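You operate a simulated robot arm through the tools that you are given. There is no shell and no other tool. Be economical: measure what you need, move in short steps, check, and stop when the job is done.

You run a simulated two-armed robot. Do the job below in one go: nothing can be reset, and whatever is moved stays where it is left.

Task
Take the blue can out of the dry cabinet and, holding it, slide its shutter shut.
Fine: switch off before you open the door and shut it after; the can stands in the black tray.

It is judged by the outcome, as a careful person would: the job done as asked, and still so three seconds after it is handed in. It fails if anything else is knocked over, pushed out of place, dropped, spilled or broken.

Robot
Two 7-joint arms with two-finger parallel grippers on one trunk, on a base that drives. Base frame: it is fixed to the floor where the robot stands at the start and does not move with it; the origin is under the middle of the robot, x ahead of it, y to its left, z up. Units: m, degrees, N and s.
The left shoulder is at the start at [0.07, 0.163, 1.297], the right one opposite. With the tool pointing down near the work surface each hand reaches from about 0.4 to 0.88 m from the robot's upright axis, wherever it stands, measured 20 degrees to its own side. Places, roughly: dryer button [0.6, 0, 1.3]; cabinet door [0.6, -0.1, 1.1]; black tray [0.8, -0.6, 0.9]; shutter of the blue can [0.7, -0.2, 1.2]; vent slide [0.7, -0.3, 1.3]. Payload 3.43 kg a hand.
The tool frame of a hand sits at the grasp point between the pads (the TCP): z along the fingers, y along the line on which they close. The tips reach 0.034 m beyond it. The gripper opens to 0.128 m. The fingers are 0.024 m wide and 0.012 m thick; the gripper's body (0.048 by 0.13 m) begins 0.096 m behind the TCP.
Orientation is told as [roll, pitch, yaw] about the base's x, y, z axes, in that order, counted from this pose: with the fingers straight down and closing along the base's y, the tool's x points along the base's -x, its y along +y and its z along -z.

Tools
- The arms move only by the tool nudge_tool. It takes "left_increments", "right_increments" or both (then of equal length, played together; a hand with none holds still); each is a list that holds one entry, the list of rows, each a list of 7 numbers: the shift along the tool's x, y, z in m, then the turn, a rotation vector about the tool's x, y, z in degrees, then the finger opening in m, from 0 to 0.128. In form: [[[tx, ty, tz, ax, ay, az, jaw], ...]]. A call has 1 to 20 rows; each row is the pose to reach, as a shift and turn from the pose commanded when the call began, along the tool's axes at that moment. Each row takes 0.2 s and may step no farther than 0.05 m and 8.6 degrees from the row before; otherwise, or with a gripper value out of range, the whole call is refused. A pose out of reach is approached as far as the arm can. The call stops where the force on the tool passes 40 N (or 10 N more than at its start, if that is more) or the arm is blocked; 0.2 s more then pass. The fingers move at their own pace (about 0.153 m/s each) and stop on an object; they squeeze with about 43 N. The grip force told is the motor's: it shows also when the fingers shut on nothing. Time passes only in rows, and 0.2 s behind the last, so rows that repeat a pose let the fingers close. The reply holds the time, the measured pose of the TCP, the force on the tool along the base axes, the opening and the grip force, in the units named above and with some noise.
- Cameras (640 x 400 px; columns grow to the right, rows downward): "scene" is now at [0.1264, -0.0069, 1.5215]; the picture's right is [-0.05, -1.00, 0.00], its down [-0.70, 0.03, -0.72] and it looks along [0.71, -0.03, -0.70] (base axes); focal length 214 px, centre (320, 200). "left" rides on the left gripper at [0.076, 0.011, -0.16] in its tool frame; the picture's right is [-0.15, 0.99, 0.00], its down [-0.88, -0.13, -0.46] and it looks along [-0.45, -0.07, 0.89] (tool axes); focal length 234 px, centre (320, 200). "right" rides on the right gripper at [0.076, -0.011, -0.16] in its tool frame; the picture's right is [0.15, 0.99, 0.00], its down [-0.88, 0.13, -0.46] and it looks along [-0.45, 0.07, 0.89] (tool axes); focal length 234 px, centre (320, 200). There is no depth. A picture from a camera that has moved, and an enlarged one, comes with that camera's place and axes in the base frame and with its lens. The place of the scene camera against the robot may be out by one fixed shift of up to 0.018 m in any direction.
- camera(camera): a new picture of that camera. The clock stands still meanwhile.
- raise_lower(by): slides the trunk up (or, below 0, down) by that many m; the arms and the scene camera ride with it, the base frame stays. It gives what a move gives, with no picture.
- roll_base(legs): drives the robot by 1 to 6 legs, each [ahead, left, turn to the left] in m, m and degrees, along the robot's own axes; the way and the turn of a leg run together, so that a leg with both is an arc; at most 1.5 m and 180 degrees a leg. The arms and the cameras ride along, it lands a little off, and it stops where it bumps. It gives what a move gives.
- head_to(pan, tilt): turns the head with the scene camera to pan (to the left, within 86 degrees either way) and tilt (down, from -29 to 69), counted from straight ahead of the robot. It gives what a move gives.
- close_up(camera, box): a new picture of the part [left, top, right, bottom] of that camera's present view, enlarged. The clock stands still meanwhile.
- close_job(): hands the job in; it is judged then, once.

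Go step by step. Nothing tells you exact positions but the pictures and the camera data: compare them with the known pose of the tool, close in by small moves and look again before you grip or let go. The budget is 120 turns and 100 pictures, counting those below and the enlarged ones. Unless the task says otherwise, let go and move clear before handing in, and close with one line.

The tools are called after ">>>" by a JSON object that holds its "fn" and its "kwargs". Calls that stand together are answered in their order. nudge_tool: Moves the arms, as the interface text tells. Its arguments: {"type":"object","properties":{"left_increments":{"type":"array","items":{"type":"array","items":{"type":"array","items":{"type":"number"}}}},"right_increments":{"type":"array","items":{"type":"array","items":{"type":"array","items":{"type":"number"}}}}},"required":[]} The other tools are called the same way: raise_lower (by) slides the trunk up or down; roll_base (legs) drives the base; head_to (pan, tilt) turns the head that bears the scene camera; camera (camera) takes a picture; close_up (camera, box) takes an enlarged picture of a part of a camera's view; close_job () hands the job in.

At the start:

```text
t: 0.0
left_tool_pos: [0.5193, 0.0432, 1.5702]
left_ee_rot: [0.0, 0.0, 0.0]
left_force: [0.5, -0.5, 0.4]
left_opening: 0.128
left_finger_force: 0.1
right_tool_pos: [0.3183, -0.3041, 1.5185]
right_ee_rot: [0.1, -0.2, -0.1]
right_force: [-0.5, -0.3, -0.2]
right_opening: 0.1282
right_finger_force: 0.0
trunk travel left (down, up): [-0.777, 0.163]
robot x, y, heading: [0.0005, 0.0007, -0.2]
head pan, tilt: [-2.6, 44.3]
```

scene: 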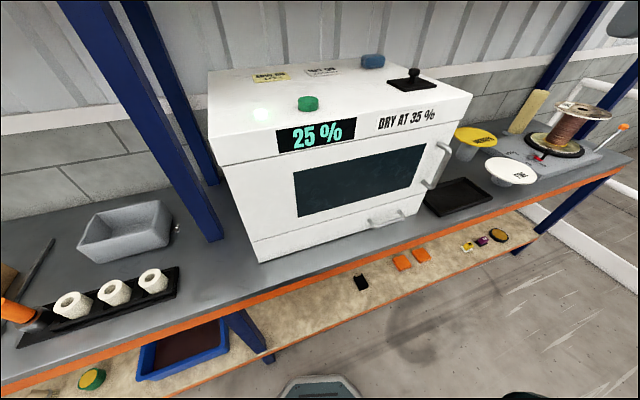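
right: 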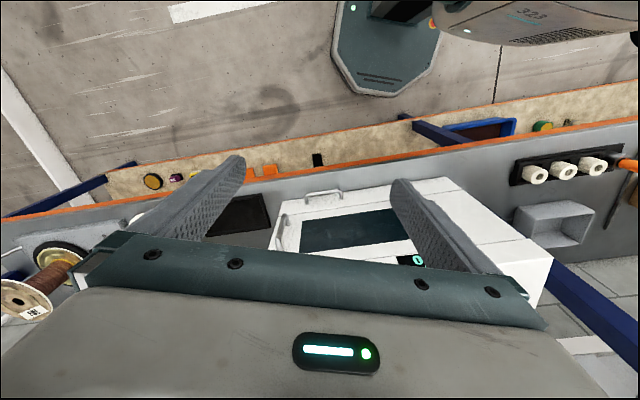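
left: 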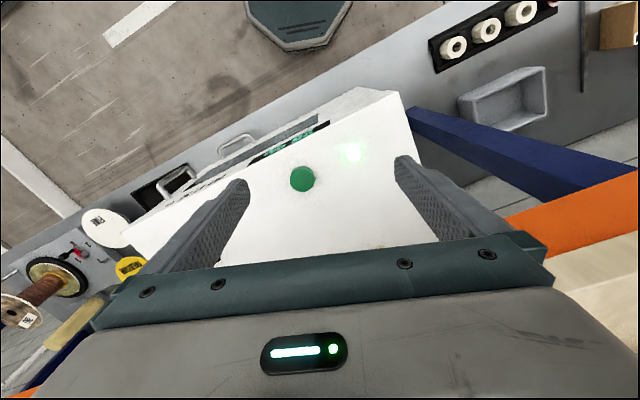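

I see a white dry cabinet with a green button on top, a vent slide behind it on the right, and a door with a vertical handle. I look closer before moving.

>>> {"fn": "close_up", "kwargs": {"camera": "scene", "box": [200, 40, 480, 215]}}

>>> {"fn": "close_up", "kwargs": {"camera": "scene", "box": [230, 130, 550, 330]}}

```text
2.29 times, centred on (340, 128) of scene
camera zoom: at [0.1264, -0.0069, 1.5215], right [-0.05, -1.0, 0.0], down [-0.7, 0.03, -0.72], along [0.71, -0.03, -0.7], focal length 490 px, centre (274, 366)
```

zoom: 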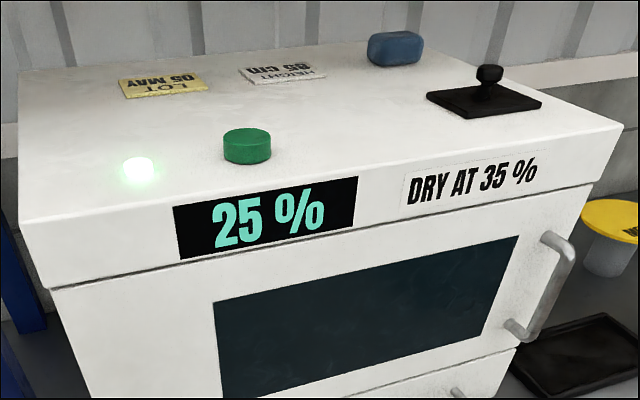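

```text
2.00 times, centred on (390, 230) of scene
camera zoom: at [0.1264, -0.0069, 1.5215], right [-0.05, -1.0, 0.0], down [-0.7, 0.03, -0.72], along [0.71, -0.03, -0.7], focal length 429 px, centre (180, 140)
```

zoom: 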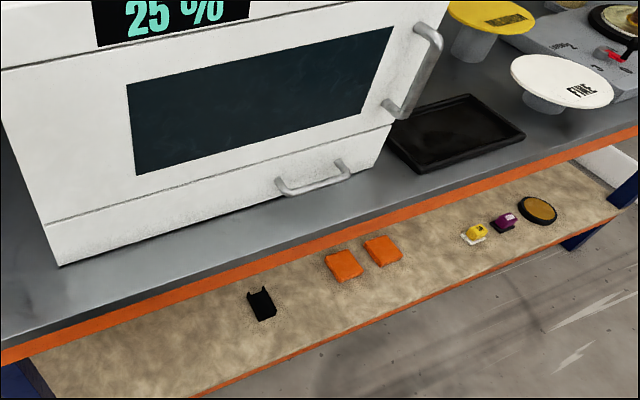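

The button triangulates to about [0.589, 0.0, 1.354]. I bring the left hand above it with the fingers closed and check.

>>> {"fn": "nudge_tool", "kwargs": {"left_increments": [[[-0.035, -0.022, 0.02, 0, 0, 0, 0.0], [-0.07, -0.043, 0.05, 0, 0, 0, 0.0], [-0.07, -0.043, 0.09, 0, 0, 0, 0.0], [-0.07, -0.043, 0.13, 0, 0, 0, 0.0], [-0.07, -0.043, 0.13, 0, 0, 0, 0.0]]]}}

>>> {"fn": "camera", "kwargs": {"camera": "left"}}

>>> {"fn": "camera", "kwargs": {"camera": "scene"}}

```text
refused: row 2 steps farther than a row can; nothing moved
```

```text
94 pictures are left
camera left: at [0.445, 0.0538, 1.7303], right [0.15, 0.99, 0.0], down [0.88, -0.13, 0.46], along [0.45, -0.07, -0.89], focal length 234 px, centre (320, 200)
```

left: 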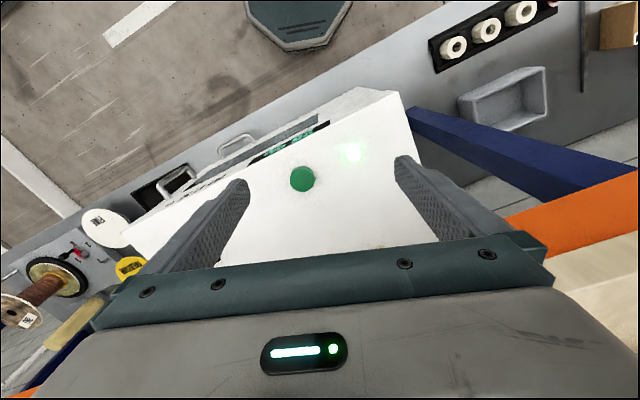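

```text
93 pictures are left
camera scene: at [0.1264, -0.0069, 1.5215], right [-0.05, -1.0, 0.0], down [-0.7, 0.03, -0.72], along [0.71, -0.03, -0.7], focal length 214 px, centre (320, 200)
```

scene: 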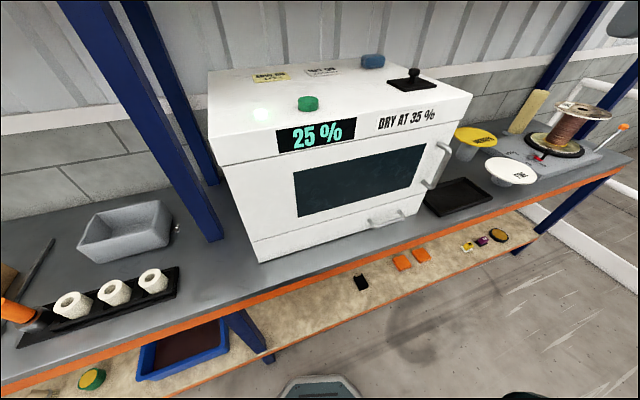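

One step was too long; I repeat with shorter rows.

>>> {"fn": "nudge_tool", "kwargs": {"left_increments": [[[-0.035, -0.022, 0.02, 0, 0, 0, 0.0], [-0.06, -0.038, 0.045, 0, 0, 0, 0.0], [-0.07, -0.043, 0.085, 0, 0, 0, 0.0], [-0.07, -0.043, 0.12, 0, 0, 0, 0.0], [-0.07, -0.043, 0.12, 0, 0, 0, 0.0]]]}}

>>> {"fn": "camera", "kwargs": {"camera": "left"}}

>>> {"fn": "camera", "kwargs": {"camera": "scene"}}

```text
t: 1.2
left_tool_pos: [0.5929, -0.0017, 1.4508]
left_ee_rot: [0.0, -0.1, 0.0]
left_force: [-0.6, -0.8, -0.3]
left_opening: 0.0
left_finger_force: 32.6
right_tool_pos: [0.3185, -0.3075, 1.5189]
right_ee_rot: [0.1, -0.1, -0.1]
right_force: [0.2, -0.6, 0.3]
right_opening: 0.128
right_finger_force: 0.0
trunk travel left (down, up): [-0.777, 0.163]
robot x, y, heading: [0.0021, 0.0019, -0.3]
head pan, tilt: [-2.6, 44.3]
```

```text
92 pictures are left
camera left: at [0.5173, 0.0083, 1.6097], right [0.15, 0.99, 0.0], down [0.88, -0.13, 0.46], along [0.45, -0.07, -0.89], focal length 234 px, centre (320, 200)
```

left: 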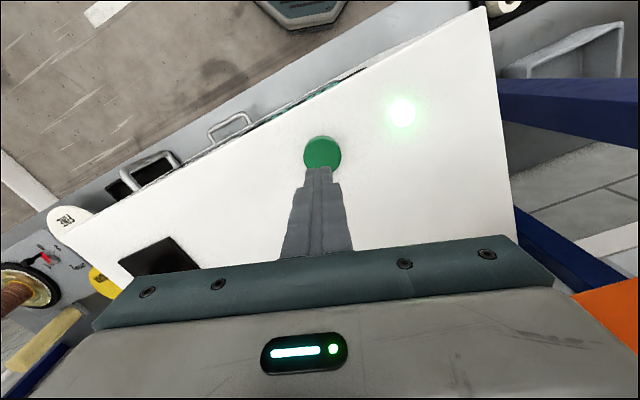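

```text
91 pictures are left
camera scene: at [0.126, -0.0083, 1.5216], right [-0.05, -1.0, 0.0], down [-0.7, 0.03, -0.72], along [0.71, -0.03, -0.7], focal length 214 px, centre (320, 200)
```

scene: 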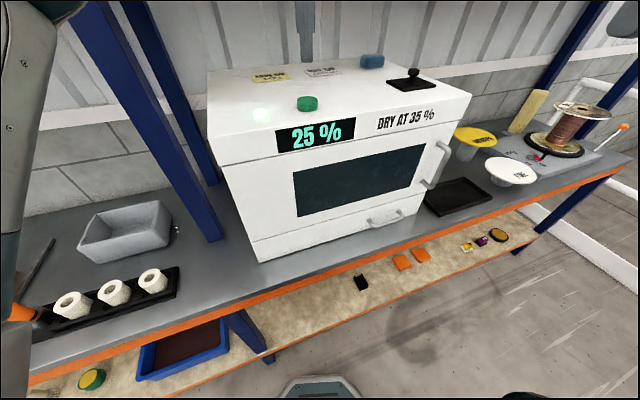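

The fingers are right above the button. I lower in small steps and watch force and light.

>>> {"fn": "nudge_tool", "kwargs": {"left_increments": [[[0.002, 0, 0.03, 0, 0, 0, 0.0], [0.002, 0, 0.055, 0, 0, 0, 0.0], [0.002, 0, 0.06, 0, 0, 0, 0.0], [0.002, 0, 0.064, 0, 0, 0, 0.0]]]}}

>>> {"fn": "close_up", "kwargs": {"camera": "scene", "box": [200, 40, 480, 215]}}

```text
t: 2.2
left_tool_pos: [0.5885, -0.0003, 1.3854]
left_ee_rot: [0.0, 0.0, 0.0]
left_force: [0.2, -0.5, 0.0]
left_opening: 0.0
left_finger_force: 32.7
right_tool_pos: [0.3193, -0.3038, 1.5206]
right_ee_rot: [0.0, 0.1, -0.1]
right_force: [-0.4, 0.8, -1.1]
right_opening: 0.128
right_finger_force: 0.1
trunk travel left (down, up): [-0.777, 0.163]
robot x, y, heading: [0.0018, -0.0019, -0.2]
head pan, tilt: [-2.6, 44.3]
```

```text
2.29 times, centred on (340, 128) of scene
camera zoom: at [0.127, -0.0065, 1.5215], right [-0.05, -1.0, 0.0], down [-0.7, 0.03, -0.71], along [0.71, -0.03, -0.7], focal length 490 px, centre (274, 366)
```

zoom: 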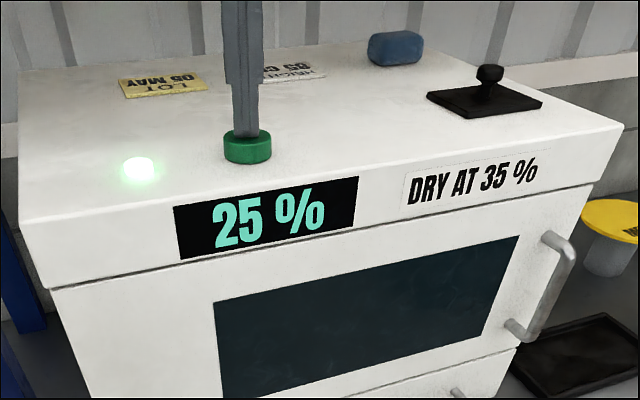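

The tips are at the button top with no force yet. I press in further.

>>> {"fn": "nudge_tool", "kwargs": {"left_increments": [[[0, 0, 0.003, 0, 0, 0, 0.0], [0, 0, 0.006, 0, 0, 0, 0.0], [0, 0, 0.009, 0, 0, 0, 0.0], [0, 0, 0.012, 0, 0, 0, 0.0], [0, 0, 0.014, 0, 0, 0, 0.0]]]}}

>>> {"fn": "close_up", "kwargs": {"camera": "scene", "box": [200, 40, 480, 215]}}

```text
t: 3.4
left_tool_pos: [0.5866, -0.0002, 1.3748]
left_ee_rot: [-0.2, -0.4, 0.1]
left_force: [10.1, -0.7, 33.7]
left_opening: 0.0001
left_finger_force: 33.1
right_tool_pos: [0.3178, -0.3053, 1.5201]
right_ee_rot: [0.1, -0.1, -0.1]
right_force: [0.1, -0.5, 0.4]
right_opening: 0.128
right_finger_force: 0.0
trunk travel left (down, up): [-0.777, 0.163]
robot x, y, heading: [-0.0007, 0.0026, -0.0]
head pan, tilt: [-2.6, 44.3]
```

```text
2.29 times, centred on (340, 128) of scene
camera zoom: at [0.1255, -0.0072, 1.5222], right [-0.05, -1.0, 0.0], down [-0.7, 0.03, -0.72], along [0.72, -0.03, -0.7], focal length 490 px, centre (274, 366)
```

zoom: 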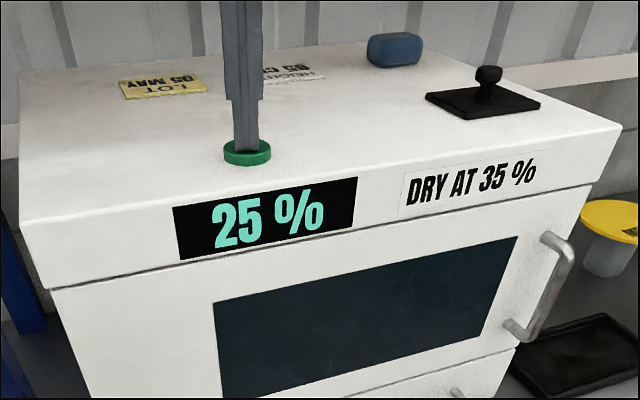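

The dryer light went out, so it is off. I lift the left hand clear, and look to the right before driving, since the cabinet and bench are turned about 17° and the door will swing to the left.

>>> {"fn": "nudge_tool", "kwargs": {"left_increments": [[[0, 0, -0.04, 0, 0, 0, 0.0], [0, 0, -0.085, 0, 0, 0, 0.0], [0.02, 0, -0.13, 0, 0, 0, 0.0], [0.06, 0.02, -0.15, 0, 0, 0, 0.03], [0.1, 0.05, -0.15, 0, 0, 0, 0.06], [0.14, 0.075, -0.15, 0, 0, 0, 0.08], [0.18, 0.1, -0.15, 0, 0, 0, 0.08]]]}}

>>> {"fn": "head_to", "kwargs": {"pan": -55, "tilt": 45}}

>>> {"fn": "camera", "kwargs": {"camera": "scene"}}

```text
t: 5.0
left_tool_pos: [0.4028, 0.0991, 1.5209]
left_ee_rot: [0.0, 0.0, -0.1]
left_force: [0.8, 0.1, -0.8]
left_opening: 0.0799
left_finger_force: 0.1
right_tool_pos: [0.3175, -0.3043, 1.5202]
right_ee_rot: [0.1, 0.0, -0.2]
right_force: [0.5, 0.2, 0.1]
right_opening: 0.128
right_finger_force: 0.1
trunk travel left (down, up): [-0.777, 0.163]
robot x, y, heading: [-0.0004, -0.0031, 0.3]
head pan, tilt: [-2.6, 44.3]
```

```text
t: 6.2
left_tool_pos: [0.4056, 0.0974, 1.5195]
left_ee_rot: [0.0, 0.0, 0.0]
left_force: [1.3, 0.3, -0.3]
left_opening: 0.0802
left_finger_force: 0.0
right_tool_pos: [0.3182, -0.3044, 1.5199]
right_ee_rot: [0.0, -0.1, -0.1]
right_force: [0.3, 0.4, 0.3]
right_opening: 0.128
right_finger_force: 0.0
trunk travel left (down, up): [-0.777, 0.163]
robot x, y, heading: [0.0028, -0.0055, -0.1]
head pan, tilt: [-55.0, 45.0]
```

```text
88 pictures are left
camera scene: at [0.091, -0.0696, 1.5206], right [-0.82, -0.57, 0.0], down [-0.41, 0.58, -0.71], along [0.41, -0.58, -0.71], focal length 214 px, centre (320, 200)
```

scene: 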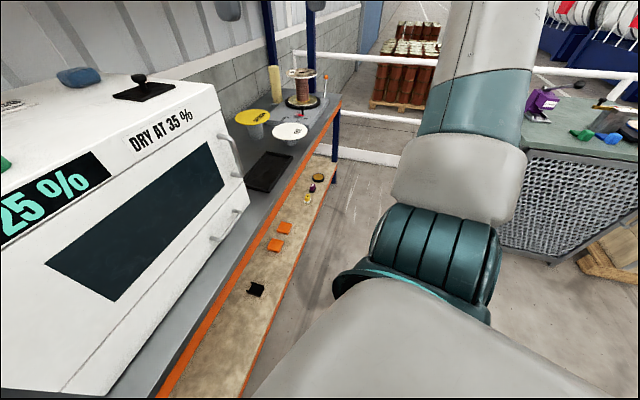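

The floor to the right is clear for well over a metre. I drive to stand right of the door's swing, squared to the bench.

>>> {"fn": "roll_base", "kwargs": {"legs": [[-0.12, 0, 0], [0, 0, 17.5], [0, -0.75, 0]]}}

>>> {"fn": "head_to", "kwargs": {"pan": 15, "tilt": 40}}

>>> {"fn": "camera", "kwargs": {"camera": "scene"}}

```text
t: 12.1
left_tool_pos: [0.4587, -0.4847, 1.5192]
left_ee_rot: [-0.1, 0.0, 18.2]
left_force: [-0.4, 0.0, -1.0]
left_opening: 0.08
left_finger_force: 0.0
right_tool_pos: [0.5019, -0.8955, 1.5202]
right_ee_rot: [0.1, 0.0, 17.9]
right_force: [-0.1, -0.3, -0.1]
right_opening: 0.1277
right_finger_force: 0.1
trunk travel left (down, up): [-0.777, 0.163]
robot x, y, heading: [0.1026, -0.7056, 17.9]
head pan, tilt: [-55.0, 45.0]
```

```text
t: 13.5
left_tool_pos: [0.4593, -0.4868, 1.5216]
left_ee_rot: [0.0, 0.0, 18.1]
left_force: [-0.1, 0.2, -0.3]
left_opening: 0.0799
left_finger_force: 0.0
right_tool_pos: [0.5021, -0.8963, 1.5193]
right_ee_rot: [0.1, -0.1, 18.0]
right_force: [0.1, 0.2, -0.4]
right_opening: 0.1281
right_finger_force: 0.1
trunk travel left (down, up): [-0.777, 0.163]
robot x, y, heading: [0.1009, -0.7051, 18.0]
head pan, tilt: [15.0, 40.0]
```

```text
87 pictures are left
camera scene: at [0.2178, -0.6464, 1.5278], right [0.55, -0.84, 0.0], down [-0.54, -0.35, -0.77], along [0.64, 0.42, -0.64], focal length 214 px, centre (320, 200)
```

scene: 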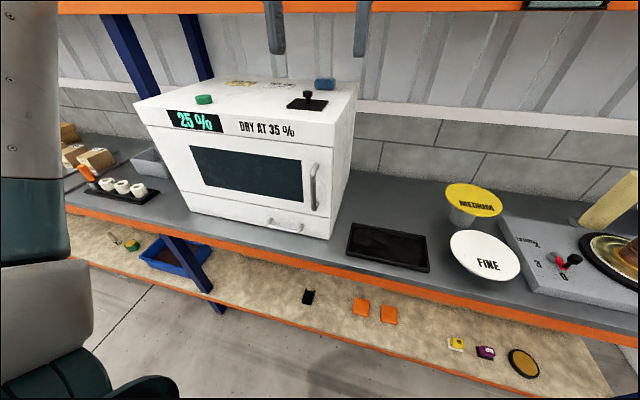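

The handle bar triangulates to about [0.611, -0.373, 1.165], upright. I turn the left hand to point forward in front of it, still well clear.

>>> {"fn": "nudge_tool", "kwargs": {"left_increments": [[[-0.007, 0.005, 0.018, 0, -8.2, 0, 0.1], [-0.014, 0.01, 0.036, 0, -16.4, 0, 0.1], [-0.021, 0.015, 0.054, 0, -24.6, 0, 0.1], [-0.028, 0.02, 0.072, 0, -32.8, 0, 0.1], [-0.035, 0.025, 0.09, 0, -41, 0, 0.1], [-0.042, 0.03, 0.108, 0, -49.2, 0, 0.1], [-0.049, 0.035, 0.126, 0, -57.4, 0, 0.1], [-0.056, 0.04, 0.144, 0, -65.6, 0, 0.1], [-0.063, 0.045, 0.162, 0, -73.8, 0, 0.1], [-0.07, 0.05, 0.18, 0, -82, 0, 0.1], [-0.075, 0.055, 0.2, 0, -90, 0, 0.1], [-0.075, 0.055, 0.2, 0, -90, 0, 0.1]]]}}

>>> {"fn": "camera", "kwargs": {"camera": "left"}}

>>> {"fn": "camera", "kwargs": {"camera": "scene"}}

```text
t: 16.1
left_tool_pos: [0.6227, -0.4367, 1.3514]
left_ee_rot: [-173.1, -89.9, -168.8]
left_force: [0.5, -0.1, -0.3]
left_opening: 0.1
left_finger_force: 0.1
left hand out of reach, approached as far as the arm can: row 8, 9, 10, 11, 12
right_tool_pos: [0.5024, -0.8965, 1.5207]
right_ee_rot: [0.0, -0.1, 17.9]
right_force: [-0.6, 0.5, 0.6]
right_opening: 0.1282
right_finger_force: 0.1
trunk travel left (down, up): [-0.777, 0.163]
robot x, y, heading: [0.1024, -0.7079, 18.0]
head pan, tilt: [15.0, 40.0]
```

```text
86 pictures are left
camera left: at [0.4689, -0.4758, 1.2747], right [-0.31, 0.94, 0.15], down [-0.39, -0.27, 0.88], along [0.87, 0.21, 0.45], focal length 234 px, centre (320, 200)
```

left: 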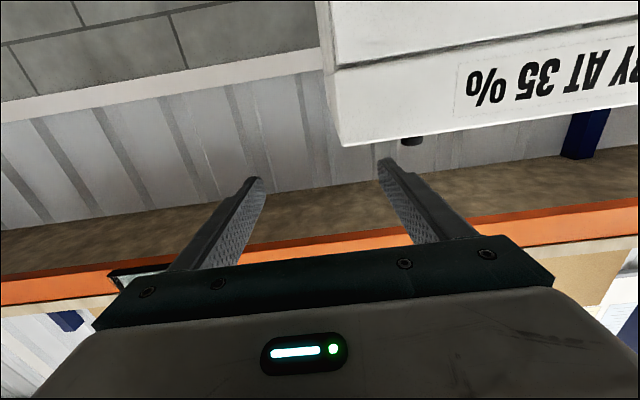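

```text
85 pictures are left
camera scene: at [0.2169, -0.6464, 1.5279], right [0.55, -0.84, 0.0], down [-0.54, -0.35, -0.77], along [0.64, 0.42, -0.64], focal length 214 px, centre (320, 200)
```

scene: 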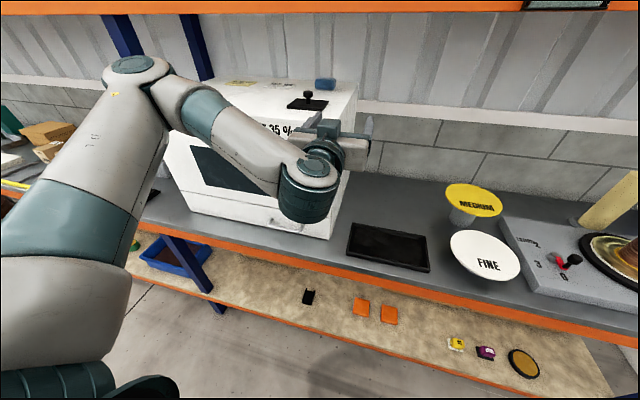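

The hand points forward but can't be that close to the body. I back the base 0.2 m so the arm has room, then lower to the handle height.

>>> {"fn": "roll_base", "kwargs": {"legs": [[-0.2, 0, -0.5]]}}

>>> {"fn": "nudge_tool", "kwargs": {"left_increments": [[[0.03, 0, 0, 0, 0, 0, 0.1], [0.07, 0, 0, 0, 0, 0, 0.1], [0.11, 0, 0, 0, 0, 0, 0.1], [0.15, 0.0, 0, 0, 0, 0, 0.1], [0.18, 0.0, 0, 0, 0, 0, 0.1], [0.18, 0.0, 0, 0, 0, 0, 0.1]]]}}

>>> {"fn": "camera", "kwargs": {"camera": "left"}}

>>> {"fn": "camera", "kwargs": {"camera": "scene"}}

```text
t: 17.7
left_tool_pos: [0.4398, -0.4988, 1.3482]
left_ee_rot: [-7.1, -89.8, 25.0]
left_force: [0.5, -0.6, -0.9]
left_opening: 0.0998
left_finger_force: 0.1
right_tool_pos: [0.315, -0.9581, 1.5192]
right_ee_rot: [0.0, 0.1, 17.6]
right_force: [-0.2, 1.1, 0.1]
right_opening: 0.1282
right_finger_force: 0.0
trunk travel left (down, up): [-0.777, 0.163]
robot x, y, heading: [-0.0821, -0.767, 17.8]
head pan, tilt: [15.0, 40.0]
```

```text
t: 19.1
left_tool_pos: [0.4456, -0.5032, 1.1775]
left_ee_rot: [-9.1, -89.7, 27.0]
left_force: [0.5, -0.2, -0.6]
left_opening: 0.0998
left_finger_force: 0.0
left hand out of reach, approached as far as the arm can: row 1, 5, 6
right_tool_pos: [0.3127, -0.9587, 1.5186]
right_ee_rot: [0.0, -0.1, 17.7]
right_force: [-0.6, 0.0, -0.1]
right_opening: 0.128
right_finger_force: 0.1
trunk travel left (down, up): [-0.777, 0.163]
robot x, y, heading: [-0.0833, -0.7639, 17.9]
head pan, tilt: [15.0, 40.0]
```

```text
84 pictures are left
camera left: at [0.2906, -0.542, 1.1023], right [-0.3, 0.94, 0.15], down [-0.39, -0.26, 0.88], along [0.87, 0.21, 0.45], focal length 234 px, centre (320, 200)
```

left: 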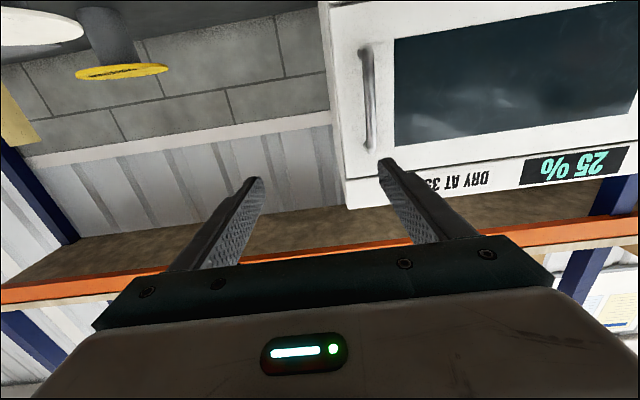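

```text
83 pictures are left
camera scene: at [0.0289, -0.7073, 1.5279], right [0.54, -0.84, 0.0], down [-0.54, -0.35, -0.77], along [0.64, 0.41, -0.64], focal length 214 px, centre (320, 200)
```

scene: 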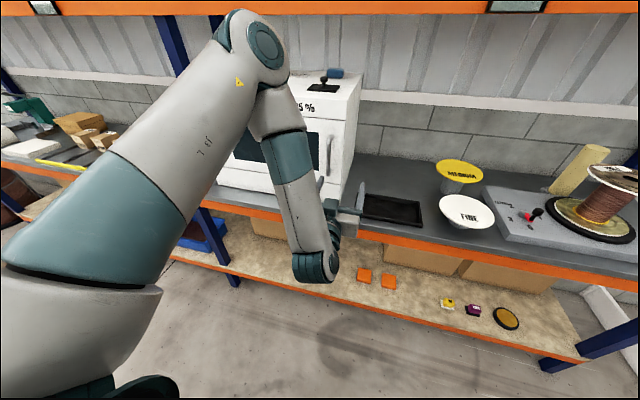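

The bar reads at about [0.611, -0.373], z 1.07–1.20. I move left and closer and check before closing in.

>>> {"fn": "nudge_tool", "kwargs": {"left_increments": [[[0.01, 0.02, 0.02, 0, 0, 0, 0.1], [0.02, 0.04, 0.05, 0, 0, 0, 0.1], [0.03, 0.06, 0.08, 0, 0, 0, 0.1], [0.04, 0.075, 0.11, 0, 0, 0, 0.1], [0.04, 0.075, 0.11, 0, 0, 0, 0.1]]]}}

>>> {"fn": "camera", "kwargs": {"camera": "left"}}

```text
t: 20.3
left_tool_pos: [0.5281, -0.4838, 1.1805]
left_ee_rot: [-0.7, -88.6, 20.8]
left_force: [-0.1, -0.5, 0.4]
left_opening: 0.1
left_finger_force: 0.1
left hand out of reach, approached as far as the arm can: row 1, 2, 3, 4, 5
right_tool_pos: [0.3123, -0.9593, 1.5194]
right_ee_rot: [0.0, -0.1, 17.7]
right_force: [0.2, 1.6, -0.1]
right_opening: 0.1279
right_finger_force: 0.0
trunk travel left (down, up): [-0.777, 0.163]
robot x, y, heading: [-0.0807, -0.7653, 17.7]
head pan, tilt: [15.0, 40.0]
```

```text
82 pictures are left
camera left: at [0.3732, -0.5283, 1.1077], right [-0.34, 0.93, 0.15], down [-0.36, -0.27, 0.89], along [0.87, 0.25, 0.43], focal length 234 px, centre (320, 200)
```

left: 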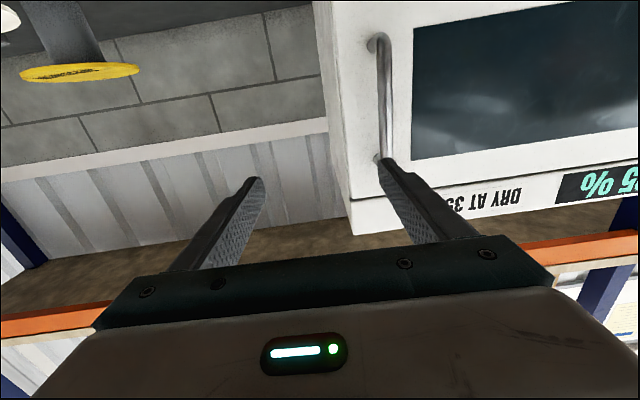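

Forward worked but sideways lagged; the arm seems cramped by the wrist. I try the sideways and downward part again from here.

>>> {"fn": "nudge_tool", "kwargs": {"left_increments": [[[0.01, 0.02, 0.01, 0, 0, 0, 0.1], [0.02, 0.04, 0.02, 0, 0, 0, 0.1], [0.03, 0.06, 0.03, 0, 0, 0, 0.1], [0.04, 0.08, 0.04, 0, 0, 0, 0.1], [0.04, 0.08, 0.04, 0, 0, 0, 0.1]]]}}

```text
t: 21.5
left_tool_pos: [0.5502, -0.4724, 1.1832]
left_ee_rot: [0.6, -88.3, 20.3]
left_force: [-0.4, 0.2, 0.4]
left_opening: 0.1005
left_finger_force: 0.0
left hand out of reach, approached as far as the arm can: row 1, 2, 3, 4, 5
right_tool_pos: [0.3132, -0.9591, 1.5196]
right_ee_rot: [0.0, 0.1, 17.6]
right_force: [1.0, 0.5, -0.3]
right_opening: 0.1281
right_finger_force: 0.2
trunk travel left (down, up): [-0.777, 0.163]
robot x, y, heading: [-0.0828, -0.7653, 17.7]
head pan, tilt: [15.0, 40.0]
```

I let the fingers slope downward 35° to free the wrist, which still closes across the upright bar.

>>> {"fn": "nudge_tool", "kwargs": {"left_increments": [[[0, 0.0, 0, 0, 8, 0, 0.1], [0, 0.0, -0.01, 0, 16, 0, 0.1], [0, 0.02, -0.02, 0, 24, 0, 0.1], [0, 0.04, -0.02, 0, 32, 0, 0.1], [0, 0.06, -0.02, 0, 35, 0, 0.1], [0, 0.08, -0.02, 0, 35, 0, 0.1], [0, 0.08, -0.02, 0, 35, 0, 0.1]]]}}

>>> {"fn": "camera", "kwargs": {"camera": "left"}}

>>> {"fn": "camera", "kwargs": {"camera": "scene"}}

```text
t: 23.1
left_tool_pos: [0.5048, -0.4051, 1.1851]
left_ee_rot: [0.1, -53.3, 20.7]
left_force: [0.0, -0.1, -0.5]
left_opening: 0.1
left_finger_force: 0.1
right_tool_pos: [0.3121, -0.9591, 1.5193]
right_ee_rot: [0.1, -0.1, 17.6]
right_force: [0.7, 0.0, -0.1]
right_opening: 0.1279
right_finger_force: 0.2
trunk travel left (down, up): [-0.777, 0.163]
robot x, y, heading: [-0.0835, -0.7691, 17.5]
head pan, tilt: [15.0, 40.0]
```

```text
81 pictures are left
camera left: at [0.3393, -0.4559, 1.2196], right [-0.27, 0.96, 0.12], down [0.2, -0.07, 0.98], along [0.94, 0.29, -0.17], focal length 234 px, centre (320, 200)
```

left: 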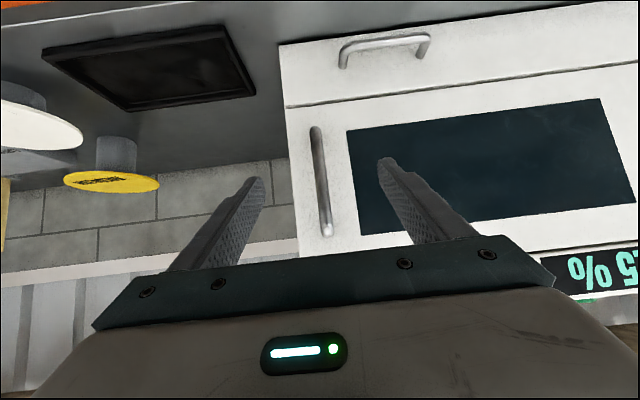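

```text
80 pictures are left
camera scene: at [0.0298, -0.7082, 1.5278], right [0.54, -0.84, 0.0], down [-0.54, -0.35, -0.77], along [0.64, 0.41, -0.64], focal length 214 px, centre (320, 200)
```

scene: 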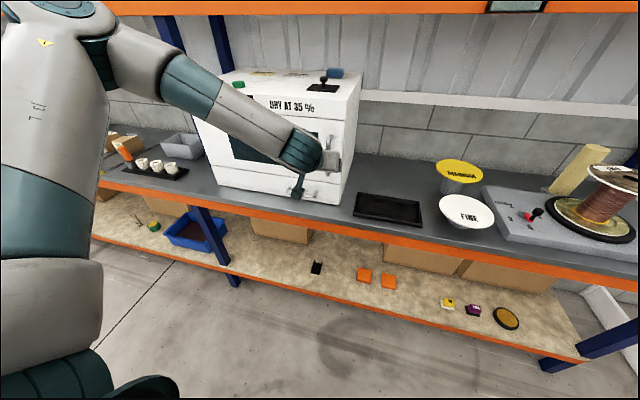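

Now the arm reaches freely. The bar lies straight ahead between the fingers; I advance around it and close.

>>> {"fn": "nudge_tool", "kwargs": {"left_increments": [[[-0.008, -0.001, 0.025, 0, 0, 0, 0.08], [-0.016, -0.003, 0.05, 0, 0, 0, 0.08], [-0.024, -0.004, 0.075, 0, 0, 0, 0.08], [-0.032, -0.006, 0.1, 0, 0, 0, 0.08], [-0.032, -0.006, 0.1, 0, 0, 0, 0.08]]]}}

>>> {"fn": "camera", "kwargs": {"camera": "left"}}

```text
t: 24.3
left_tool_pos: [0.599, -0.3741, 1.1502]
left_ee_rot: [0.0, -53.3, 20.7]
left_force: [0.3, -0.2, 0.0]
left_opening: 0.0801
left_finger_force: 0.0
right_tool_pos: [0.3123, -0.9587, 1.5193]
right_ee_rot: [0.1, 0.0, 17.7]
right_force: [-0.4, 0.0, -0.1]
right_opening: 0.1279
right_finger_force: 0.1
trunk travel left (down, up): [-0.777, 0.163]
robot x, y, heading: [-0.0878, -0.7673, 17.6]
head pan, tilt: [15.0, 40.0]
```

```text
79 pictures are left
camera left: at [0.4336, -0.425, 1.1852], right [-0.27, 0.96, 0.12], down [0.2, -0.07, 0.98], along [0.94, 0.29, -0.17], focal length 234 px, centre (320, 200)
```

left: 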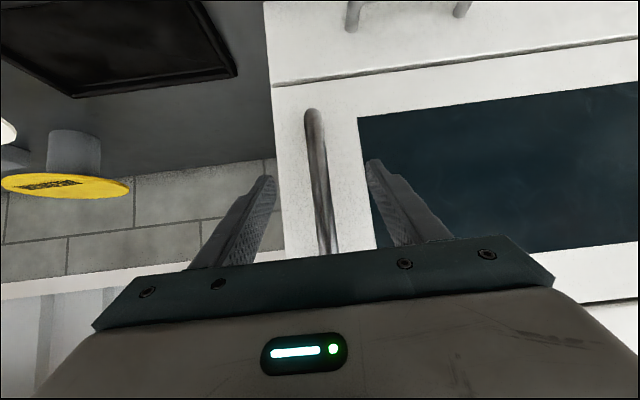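

The bar is between the fingers; closing.

>>> {"fn": "nudge_tool", "kwargs": {"left_increments": [[[0, 0, 0, 0, 0, 0, 0.04], [0, 0, 0, 0, 0, 0, 0.0], [0, 0, 0, 0, 0, 0, 0.0], [0, 0, 0, 0, 0, 0, 0.0]]]}}

>>> {"fn": "camera", "kwargs": {"camera": "left"}}

```text
t: 25.3
left_tool_pos: [0.5991, -0.3725, 1.1513]
left_ee_rot: [-0.1, -53.3, 20.8]
left_force: [-0.6, 1.5, -0.8]
left_opening: 0.0157
left_finger_force: 45.5
right_tool_pos: [0.3128, -0.9583, 1.5208]
right_ee_rot: [0.0, 0.1, 17.7]
right_force: [0.1, 0.3, 0.8]
right_opening: 0.128
right_finger_force: 0.3
trunk travel left (down, up): [-0.777, 0.163]
robot x, y, heading: [-0.0864, -0.7678, 17.9]
head pan, tilt: [15.0, 40.0]
```

```text
78 pictures are left
camera left: at [0.4338, -0.4244, 1.1848], right [-0.27, 0.96, 0.12], down [0.2, -0.06, 0.98], along [0.94, 0.29, -0.17], focal length 234 px, centre (320, 200)
```

left: 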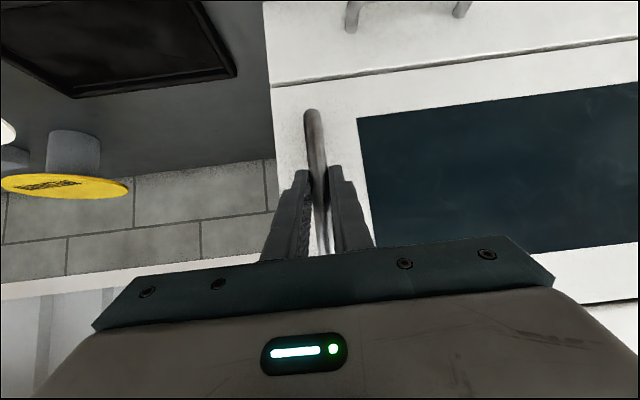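

Gripped firmly (0.016 opening). I pull the door along its arc about the left hinge, first 10°.

>>> {"fn": "nudge_tool", "kwargs": {"left_increments": [[[0.0139, 0.0044, -0.0187, 2, 0, 1.5, 0.0], [0.0279, 0.0098, -0.0374, 4, 0, 3, 0.0], [0.0415, 0.016, -0.0557, 6, 0, 4.5, 0.0], [0.0549, 0.0235, -0.0736, 8, 0, 6, 0.0]]]}}

>>> {"fn": "camera", "kwargs": {"camera": "left"}}

>>> {"fn": "camera", "kwargs": {"camera": "scene"}}

```text
t: 26.3
left_tool_pos: [0.5009, -0.385, 1.1507]
left_ee_rot: [0.0, -53.3, 10.8]
left_force: [0.0, 5.4, -2.2]
left_opening: 0.0157
left_finger_force: 45.1
right_tool_pos: [0.3107, -0.9568, 1.5199]
right_ee_rot: [0.0, -0.2, 17.6]
right_force: [0.8, 0.2, 0.2]
right_opening: 0.1281
right_finger_force: 0.1
trunk travel left (down, up): [-0.777, 0.163]
robot x, y, heading: [-0.0847, -0.768, 17.6]
head pan, tilt: [15.0, 40.0]
```

```text
77 pictures are left
camera left: at [0.3305, -0.4057, 1.1847], right [-0.1, 0.99, 0.12], down [0.18, -0.1, 0.98], along [0.98, 0.12, -0.17], focal length 234 px, centre (320, 200)
```

left: 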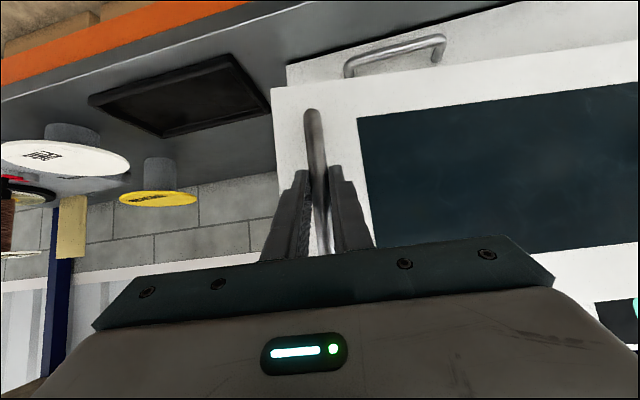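

```text
76 pictures are left
camera scene: at [0.0285, -0.7058, 1.5277], right [0.54, -0.84, 0.0], down [-0.54, -0.35, -0.77], along [0.65, 0.41, -0.64], focal length 214 px, centre (320, 200)
```

scene: 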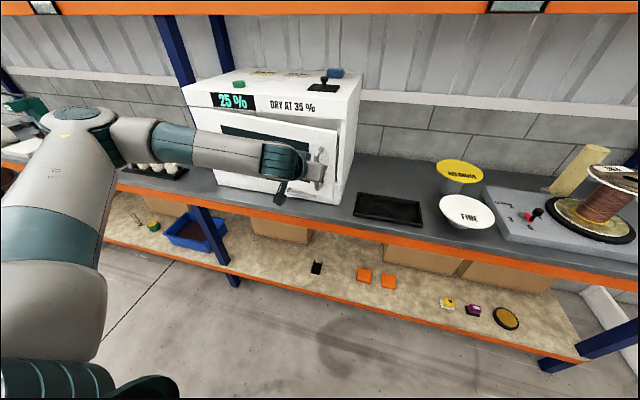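

The door swings smoothly. I continue 20° more on the same arc.

>>> {"fn": "nudge_tool", "kwargs": {"left_increments": [[[0.0139, 0.0044, -0.0187, 2, 0, 1.5, 0.0], [0.0279, 0.0098, -0.0374, 4, 0, 3, 0.0], [0.0415, 0.016, -0.0557, 6, 0, 4.5, 0.0], [0.0549, 0.0235, -0.0736, 8, 0, 6, 0.0], [0.0681, 0.0315, -0.0913, 10, 0, 7.5, 0], [0.0812, 0.0411, -0.1089, 12, 0, 9, 0], [0.0939, 0.0509, -0.126, 14, 0, 10.5, 0], [0.1062, 0.0616, -0.1424, 16, 0, 12, 0]]]}}

>>> {"fn": "camera", "kwargs": {"camera": "scene"}}

```text
t: 28.0
left_tool_pos: [0.3404, -0.3635, 1.1506]
left_ee_rot: [-0.7, -53.2, -9.0]
left_force: [-5.8, -20.1, 10.3]
left_opening: 0.0159
left_finger_force: 45.3
left hand out of reach, approached as far as the arm can: row 7, 8
right_tool_pos: [0.3102, -0.9633, 1.5202]
right_ee_rot: [0.0, -0.1, 17.5]
right_force: [0.8, 1.2, 0.6]
right_opening: 0.128
right_finger_force: 0.1
trunk travel left (down, up): [-0.777, 0.163]
robot x, y, heading: [-0.0858, -0.7676, 17.4]
head pan, tilt: [15.0, 40.0]
stopped in row 8 (left hand): the force on the tool passed its limit (the readings are from after the stop); the commanded pose is now the measured one
```

```text
75 pictures are left
camera scene: at [0.0279, -0.7104, 1.5283], right [0.54, -0.84, 0.0], down [-0.54, -0.35, -0.77], along [0.65, 0.41, -0.64], focal length 214 px, centre (320, 200)
```

scene: 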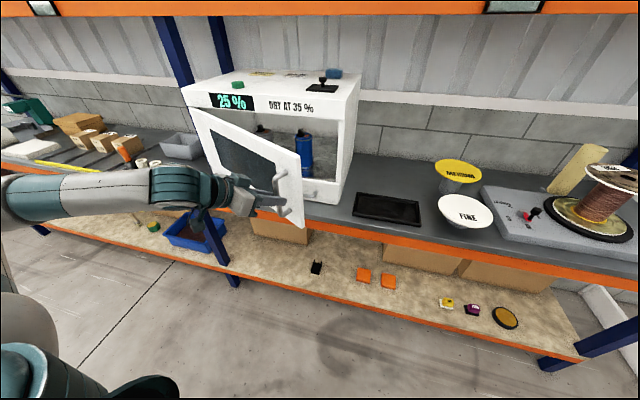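

The door is about 30° open and the blue can is visible inside. I release the bar, lift straight up off it, and will then push the door wider from its inner side.

>>> {"fn": "nudge_tool", "kwargs": {"left_increments": [[[0, 0, 0, 0, 0, 0, 0.04], [0, 0, 0, 0, 0, 0, 0.07], [0, 0, 0, 0, 0, 0, 0.07], [-0.032, 0, -0.024, 0, 0, 0, 0.07], [-0.064, 0, -0.048, 0, 0, 0, 0.07], [-0.096, 0, -0.072, 0, 0, 0, 0.07], [-0.128, 0, -0.096, 0, 0, 0, 0.07], [-0.16, 0, -0.12, 0, 0, 0, 0.07], [-0.192, 0, -0.144, 0, 0, 0, 0.07]]]}}

>>> {"fn": "camera", "kwargs": {"camera": "scene"}}

```text
t: 30.0
left_tool_pos: [0.3417, -0.3556, 1.3899]
left_ee_rot: [-0.7, -52.9, -8.3]
left_force: [0.5, -0.3, 0.0]
left_opening: 0.07
left_finger_force: 0.0
right_tool_pos: [0.3128, -0.9612, 1.5188]
right_ee_rot: [0.1, 0.0, 17.5]
right_force: [-0.1, -0.1, -0.2]
right_opening: 0.1279
right_finger_force: 0.0
trunk travel left (down, up): [-0.777, 0.163]
robot x, y, heading: [-0.0838, -0.7673, 17.6]
head pan, tilt: [15.0, 40.0]
```

```text
74 pictures are left
camera scene: at [0.0303, -0.7094, 1.5277], right [0.54, -0.84, 0.0], down [-0.54, -0.35, -0.77], along [0.64, 0.41, -0.64], focal length 214 px, centre (320, 200)
```

scene: 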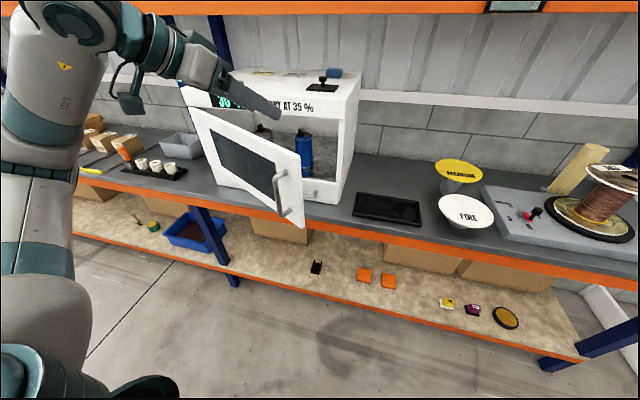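

I point the left hand down again, fingers closed, above the inner side of the door's free edge.

>>> {"fn": "nudge_tool", "kwargs": {"left_increments": [[[-0.009, 0.004, 0.012, 0, 7.6, 0, 0.03], [-0.018, 0.008, 0.024, 0, 15.2, 0, 0.0], [-0.027, 0.012, 0.036, 0, 22.8, 0, 0.0], [-0.036, 0.016, 0.048, 0, 30.4, 0, 0.0], [-0.045, 0.02, 0.06, 0, 38, 0, 0.0], [-0.054, 0.024, 0.072, 0, 45.6, 0, 0.0], [-0.0615, 0.0284, 0.0814, 0, 53, 0, 0.0], [-0.0615, 0.0284, 0.0814, 0, 53, 0, 0.0]]]}}

>>> {"fn": "camera", "kwargs": {"camera": "left"}}

>>> {"fn": "close_up", "kwargs": {"camera": "scene", "box": [170, 60, 410, 210]}}

```text
t: 31.8
left_tool_pos: [0.4462, -0.3434, 1.3883]
left_ee_rot: [-0.3, 0.0, -8.9]
left_force: [-0.5, 0.7, -0.6]
left_opening: 0.0
left_finger_force: 32.5
right_tool_pos: [0.3108, -0.9595, 1.5199]
right_ee_rot: [0.0, 0.0, 17.6]
right_force: [-0.4, 0.3, 0.1]
right_opening: 0.1281
right_finger_force: 0.1
trunk travel left (down, up): [-0.777, 0.163]
robot x, y, heading: [-0.0837, -0.767, 17.5]
head pan, tilt: [15.0, 40.0]
```

```text
73 pictures are left
camera left: at [0.3755, -0.3197, 1.5476], right [0.3, 0.95, -0.01], down [0.85, -0.26, 0.46], along [0.43, -0.14, -0.89], focal length 234 px, centre (320, 200)
```

left: 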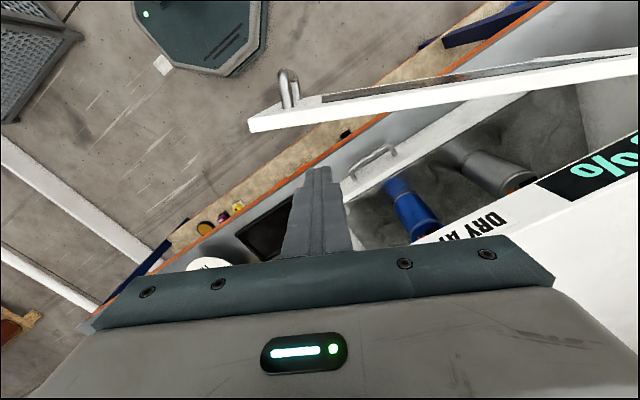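

```text
2.67 times, centred on (290, 135) of scene
camera zoom: at [0.0292, -0.7081, 1.5278], right [0.54, -0.84, 0.0], down [-0.54, -0.35, -0.77], along [0.65, 0.41, -0.64], focal length 572 px, centre (400, 373)
```

zoom: 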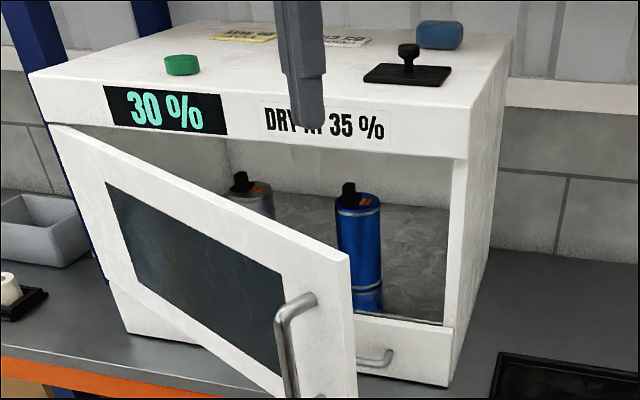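

The fingertips are above the inside of the door edge. I lower them behind the door top and sweep the door open, in two parts.

>>> {"fn": "nudge_tool", "kwargs": {"left_increments": [[[0, 0, 0.045, 0, 0, 0, 0], [0, 0, 0.09, 0, 0, 0, 0], [0, 0, 0.135, 0, 0, 0, 0], [0.03, 0.003, 0.135, 0, 0, 0, 0], [0.0626, 0.0071, 0.135, 0, 0, 0, 0], [0.1059, 0.0113, 0.135, 0, 0, 0, 0], [0.147, 0.0201, 0.135, 0, 0, 0, 0], [0.1885, 0.032, 0.135, 0, 0, 0, 0], [0.2283, 0.047, 0.135, 0, 0, 0, 0], [0.2675, 0.0655, 0.135, 0, 0, 0, 0], [0.304, 0.0876, 0.135, 0, 0, 0, 0]]]}}

>>> {"fn": "camera", "kwargs": {"camera": "scene"}}

```text
t: 34.2
left_tool_pos: [0.1601, -0.2079, 1.2523]
left_ee_rot: [-0.5, -0.1, -9.0]
left_force: [-1.0, 0.0, -0.1]
left_opening: 0.0
left_finger_force: 32.9
right_tool_pos: [0.3095, -0.9593, 1.5204]
right_ee_rot: [0.1, -0.1, 17.5]
right_force: [-0.9, 0.5, -0.2]
right_opening: 0.1283
right_finger_force: 0.1
trunk travel left (down, up): [-0.777, 0.163]
robot x, y, heading: [-0.0861, -0.7677, 17.6]
head pan, tilt: [15.0, 40.0]
```

```text
71 pictures are left
camera scene: at [0.0273, -0.7079, 1.528], right [0.54, -0.84, 0.0], down [-0.54, -0.35, -0.77], along [0.65, 0.41, -0.64], focal length 214 px, centre (320, 200)
```

scene: 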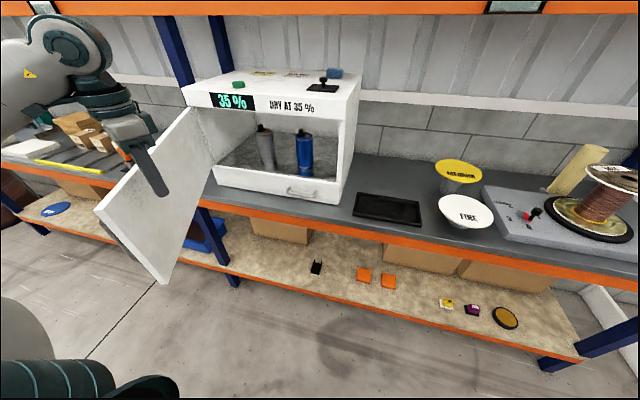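

The door is near 65°. I finish the sweep to just past 90°.

>>> {"fn": "nudge_tool", "kwargs": {"left_increments": [[[0.0348, 0.0253, 0, 0, 0, 0, 0], [0.0668, 0.0541, 0, 0, 0, 0, 0], [0.0975, 0.0847, 0, 0, 0, 0, 0], [0.1237, 0.1175, 0, 0, 0, 0, 0], [0.148, 0.1534, 0, 0, 0, 0, 0], [0.1689, 0.1911, 0, 0, 0, 0, 0], [0.187, 0.2301, 0, 0, 0, 0, 0]]]}}

>>> {"fn": "camera", "kwargs": {"camera": "scene"}}

>>> {"fn": "close_up", "kwargs": {"camera": "scene", "box": [210, 70, 370, 210]}}

```text
t: 35.8
left_tool_pos: [0.1086, -0.1566, 1.2523]
left_ee_rot: [-0.3, 0.0, -8.7]
left_force: [0.5, -0.1, 0.1]
left_opening: 0.0
left_finger_force: 32.6
left hand out of reach, approached as far as the arm can: row 2, 3, 4, 5, 6, 7
right_tool_pos: [0.3105, -0.9608, 1.5203]
right_ee_rot: [0.0, -0.1, 17.6]
right_force: [-0.4, 1.1, 0.0]
right_opening: 0.1279
right_finger_force: 0.1
trunk travel left (down, up): [-0.777, 0.163]
robot x, y, heading: [-0.0832, -0.7671, 17.6]
head pan, tilt: [15.0, 40.0]
```

```text
70 pictures are left
camera scene: at [0.0288, -0.7088, 1.5279], right [0.54, -0.84, 0.0], down [-0.54, -0.35, -0.77], along [0.65, 0.41, -0.64], focal length 214 px, centre (320, 200)
```

scene: 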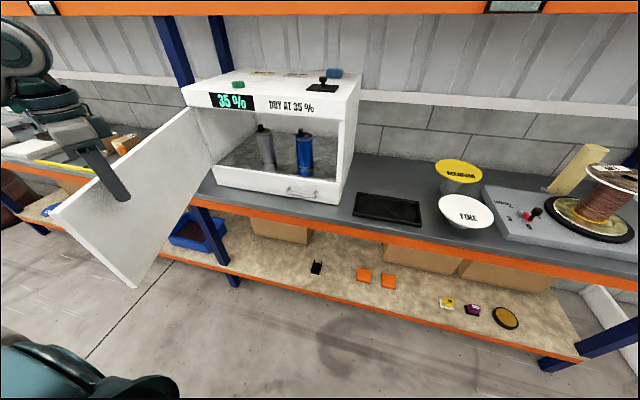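

```text
2.86 times, centred on (290, 140) of scene
camera zoom: at [0.0288, -0.7088, 1.5279], right [0.54, -0.84, 0.0], down [-0.54, -0.35, -0.77], along [0.65, 0.41, -0.64], focal length 613 px, centre (406, 371)
```

zoom: 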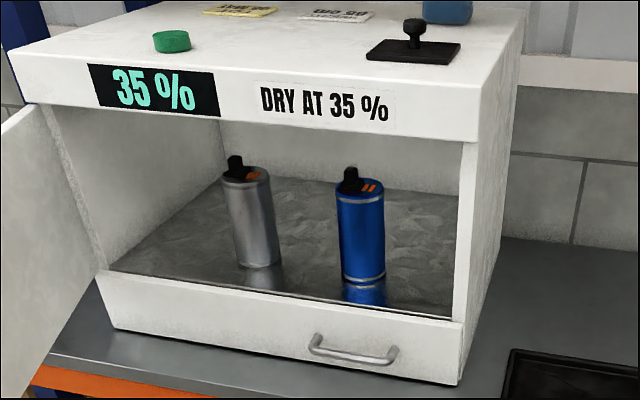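

The door stands at about 78°, out of the way. The bench is lower than I took it (~0.91); the blue can stands near [0.72, -0.19], top of the body about 1.155. I raise the left hand off the door and roll forward.

>>> {"fn": "nudge_tool", "kwargs": {"left_increments": [[[-0.01, -0.01, -0.045, 0, 0, 0, 0], [-0.02, -0.02, -0.09, 0, 0, 0, 0.03], [-0.02, -0.02, -0.135, 0, 0, 0, 0.06], [-0.02, -0.02, -0.17, 0, 0, 0, 0.09]]]}}

>>> {"fn": "roll_base", "kwargs": {"legs": [[0.15, 0, 0]]}}

```text
t: 36.8
left_tool_pos: [0.1461, -0.1959, 1.4129]
left_ee_rot: [-0.4, 0.0, -8.8]
left_force: [0.0, -0.8, 0.4]
left_opening: 0.0898
left_finger_force: 0.1
left hand out of reach, approached as far as the arm can: row 3, 4
right_tool_pos: [0.3138, -0.962, 1.52]
right_ee_rot: [0.1, 0.0, 17.5]
right_force: [-0.1, 0.2, -0.1]
right_opening: 0.1278
right_finger_force: 0.0
trunk travel left (down, up): [-0.777, 0.163]
robot x, y, heading: [-0.0857, -0.7671, 17.5]
head pan, tilt: [15.0, 40.0]
```

```text
t: 38.2
left_tool_pos: [0.2883, -0.1515, 1.4128]
left_ee_rot: [-0.3, -0.2, -9.0]
left_force: [-0.4, 0.0, 0.2]
left_opening: 0.09
left_finger_force: 0.0
right_tool_pos: [0.4529, -0.917, 1.5212]
right_ee_rot: [0.0, -0.2, 17.4]
right_force: [-0.4, -0.6, 0.1]
right_opening: 0.1279
right_finger_force: 0.1
trunk travel left (down, up): [-0.777, 0.163]
robot x, y, heading: [0.0612, -0.7227, 17.5]
head pan, tilt: [15.0, 40.0]
```

I bring the left hand in front of the opening and square it to the cabinet.

>>> {"fn": "nudge_tool", "kwargs": {"left_increments": [[[-0.038, -0.015, 0.005, 0, 0, -4, 0.1], [-0.076, -0.03, 0.01, 0, 0, -8, 0.1], [-0.114, -0.045, 0.015, 0, 0, -12, 0.1], [-0.152, -0.06, 0.02, 0, 0, -16, 0.1], [-0.19, -0.075, 0.03, 0, 0, -20, 0.1], [-0.228, -0.09, 0.04, 0, 0, -24, 0.1], [-0.263, -0.104, 0.05, 0, 0, -26.3, 0.1], [-0.263, -0.104, 0.05, 0, 0, -26.3, 0.1]]]}}

>>> {"fn": "nudge_tool", "kwargs": {"left_increments": [[[0, 0, 0.02, 0, -8, 0, 0.1], [0, 0, 0.04, 0, -16, 0, 0.1], [0, 0, 0.06, 0, -24, 0, 0.1], [0, 0, 0.08, 0, -32, 0, 0.1], [0, 0, 0.11, 0, -40, 0, 0.1], [0, 0, 0.14, 0, -48, 0, 0.1], [0, 0, 0.17, 0, -55, 0, 0.1], [0, 0, 0.18, 0, -58, 0, 0.1]]]}}

>>> {"fn": "camera", "kwargs": {"camera": "left"}}

>>> {"fn": "camera", "kwargs": {"camera": "scene"}}

```text
t: 40.0
left_tool_pos: [0.534, -0.2934, 1.3649]
left_ee_rot: [-0.4, 0.0, 17.4]
left_force: [-1.4, 0.0, 0.2]
left_opening: 0.1002
left_finger_force: 0.1
right_tool_pos: [0.4543, -0.9158, 1.5201]
right_ee_rot: [0.0, -0.1, 17.4]
right_force: [-0.5, 0.0, 0.7]
right_opening: 0.1279
right_finger_force: 0.1
trunk travel left (down, up): [-0.777, 0.163]
robot x, y, heading: [0.0605, -0.7149, 17.5]
head pan, tilt: [15.0, 40.0]
```

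```text
t: 41.8
left_tool_pos: [0.5217, -0.3007, 1.189]
left_ee_rot: [-0.2, -58.4, 17.6]
left_force: [-1.1, -1.3, 0.1]
left_opening: 0.1002
left_finger_force: 0.1
right_tool_pos: [0.4421, -0.926, 1.5202]
right_ee_rot: [0.4, -0.6, 17.6]
right_force: [-0.7, -1.9, 0.0]
right_opening: 0.1278
right_finger_force: 0.0
trunk travel left (down, up): [-0.777, 0.163]
robot x, y, heading: [0.0543, -0.7218, 17.6]
head pan, tilt: [15.0, 40.0]
```

```text
68 pictures are left
camera left: at [0.3513, -0.3438, 1.2064], right [-0.22, 0.97, 0.12], down [0.11, -0.1, 0.99], along [0.97, 0.23, -0.08], focal length 234 px, centre (320, 200)
```

left: 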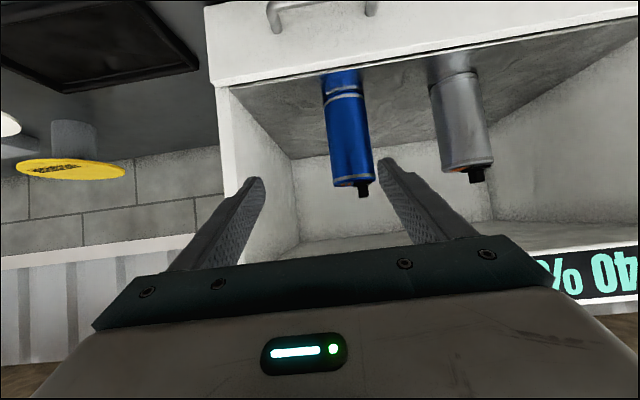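

```text
67 pictures are left
camera scene: at [0.1596, -0.6742, 1.5283], right [0.54, -0.84, 0.0], down [-0.54, -0.34, -0.77], along [0.65, 0.42, -0.64], focal length 214 px, centre (320, 200)
```

scene: 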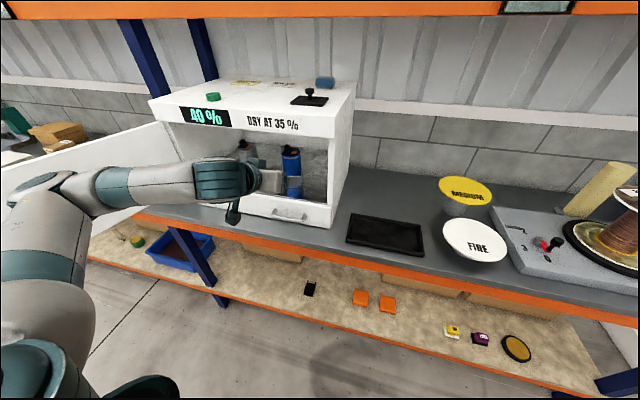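

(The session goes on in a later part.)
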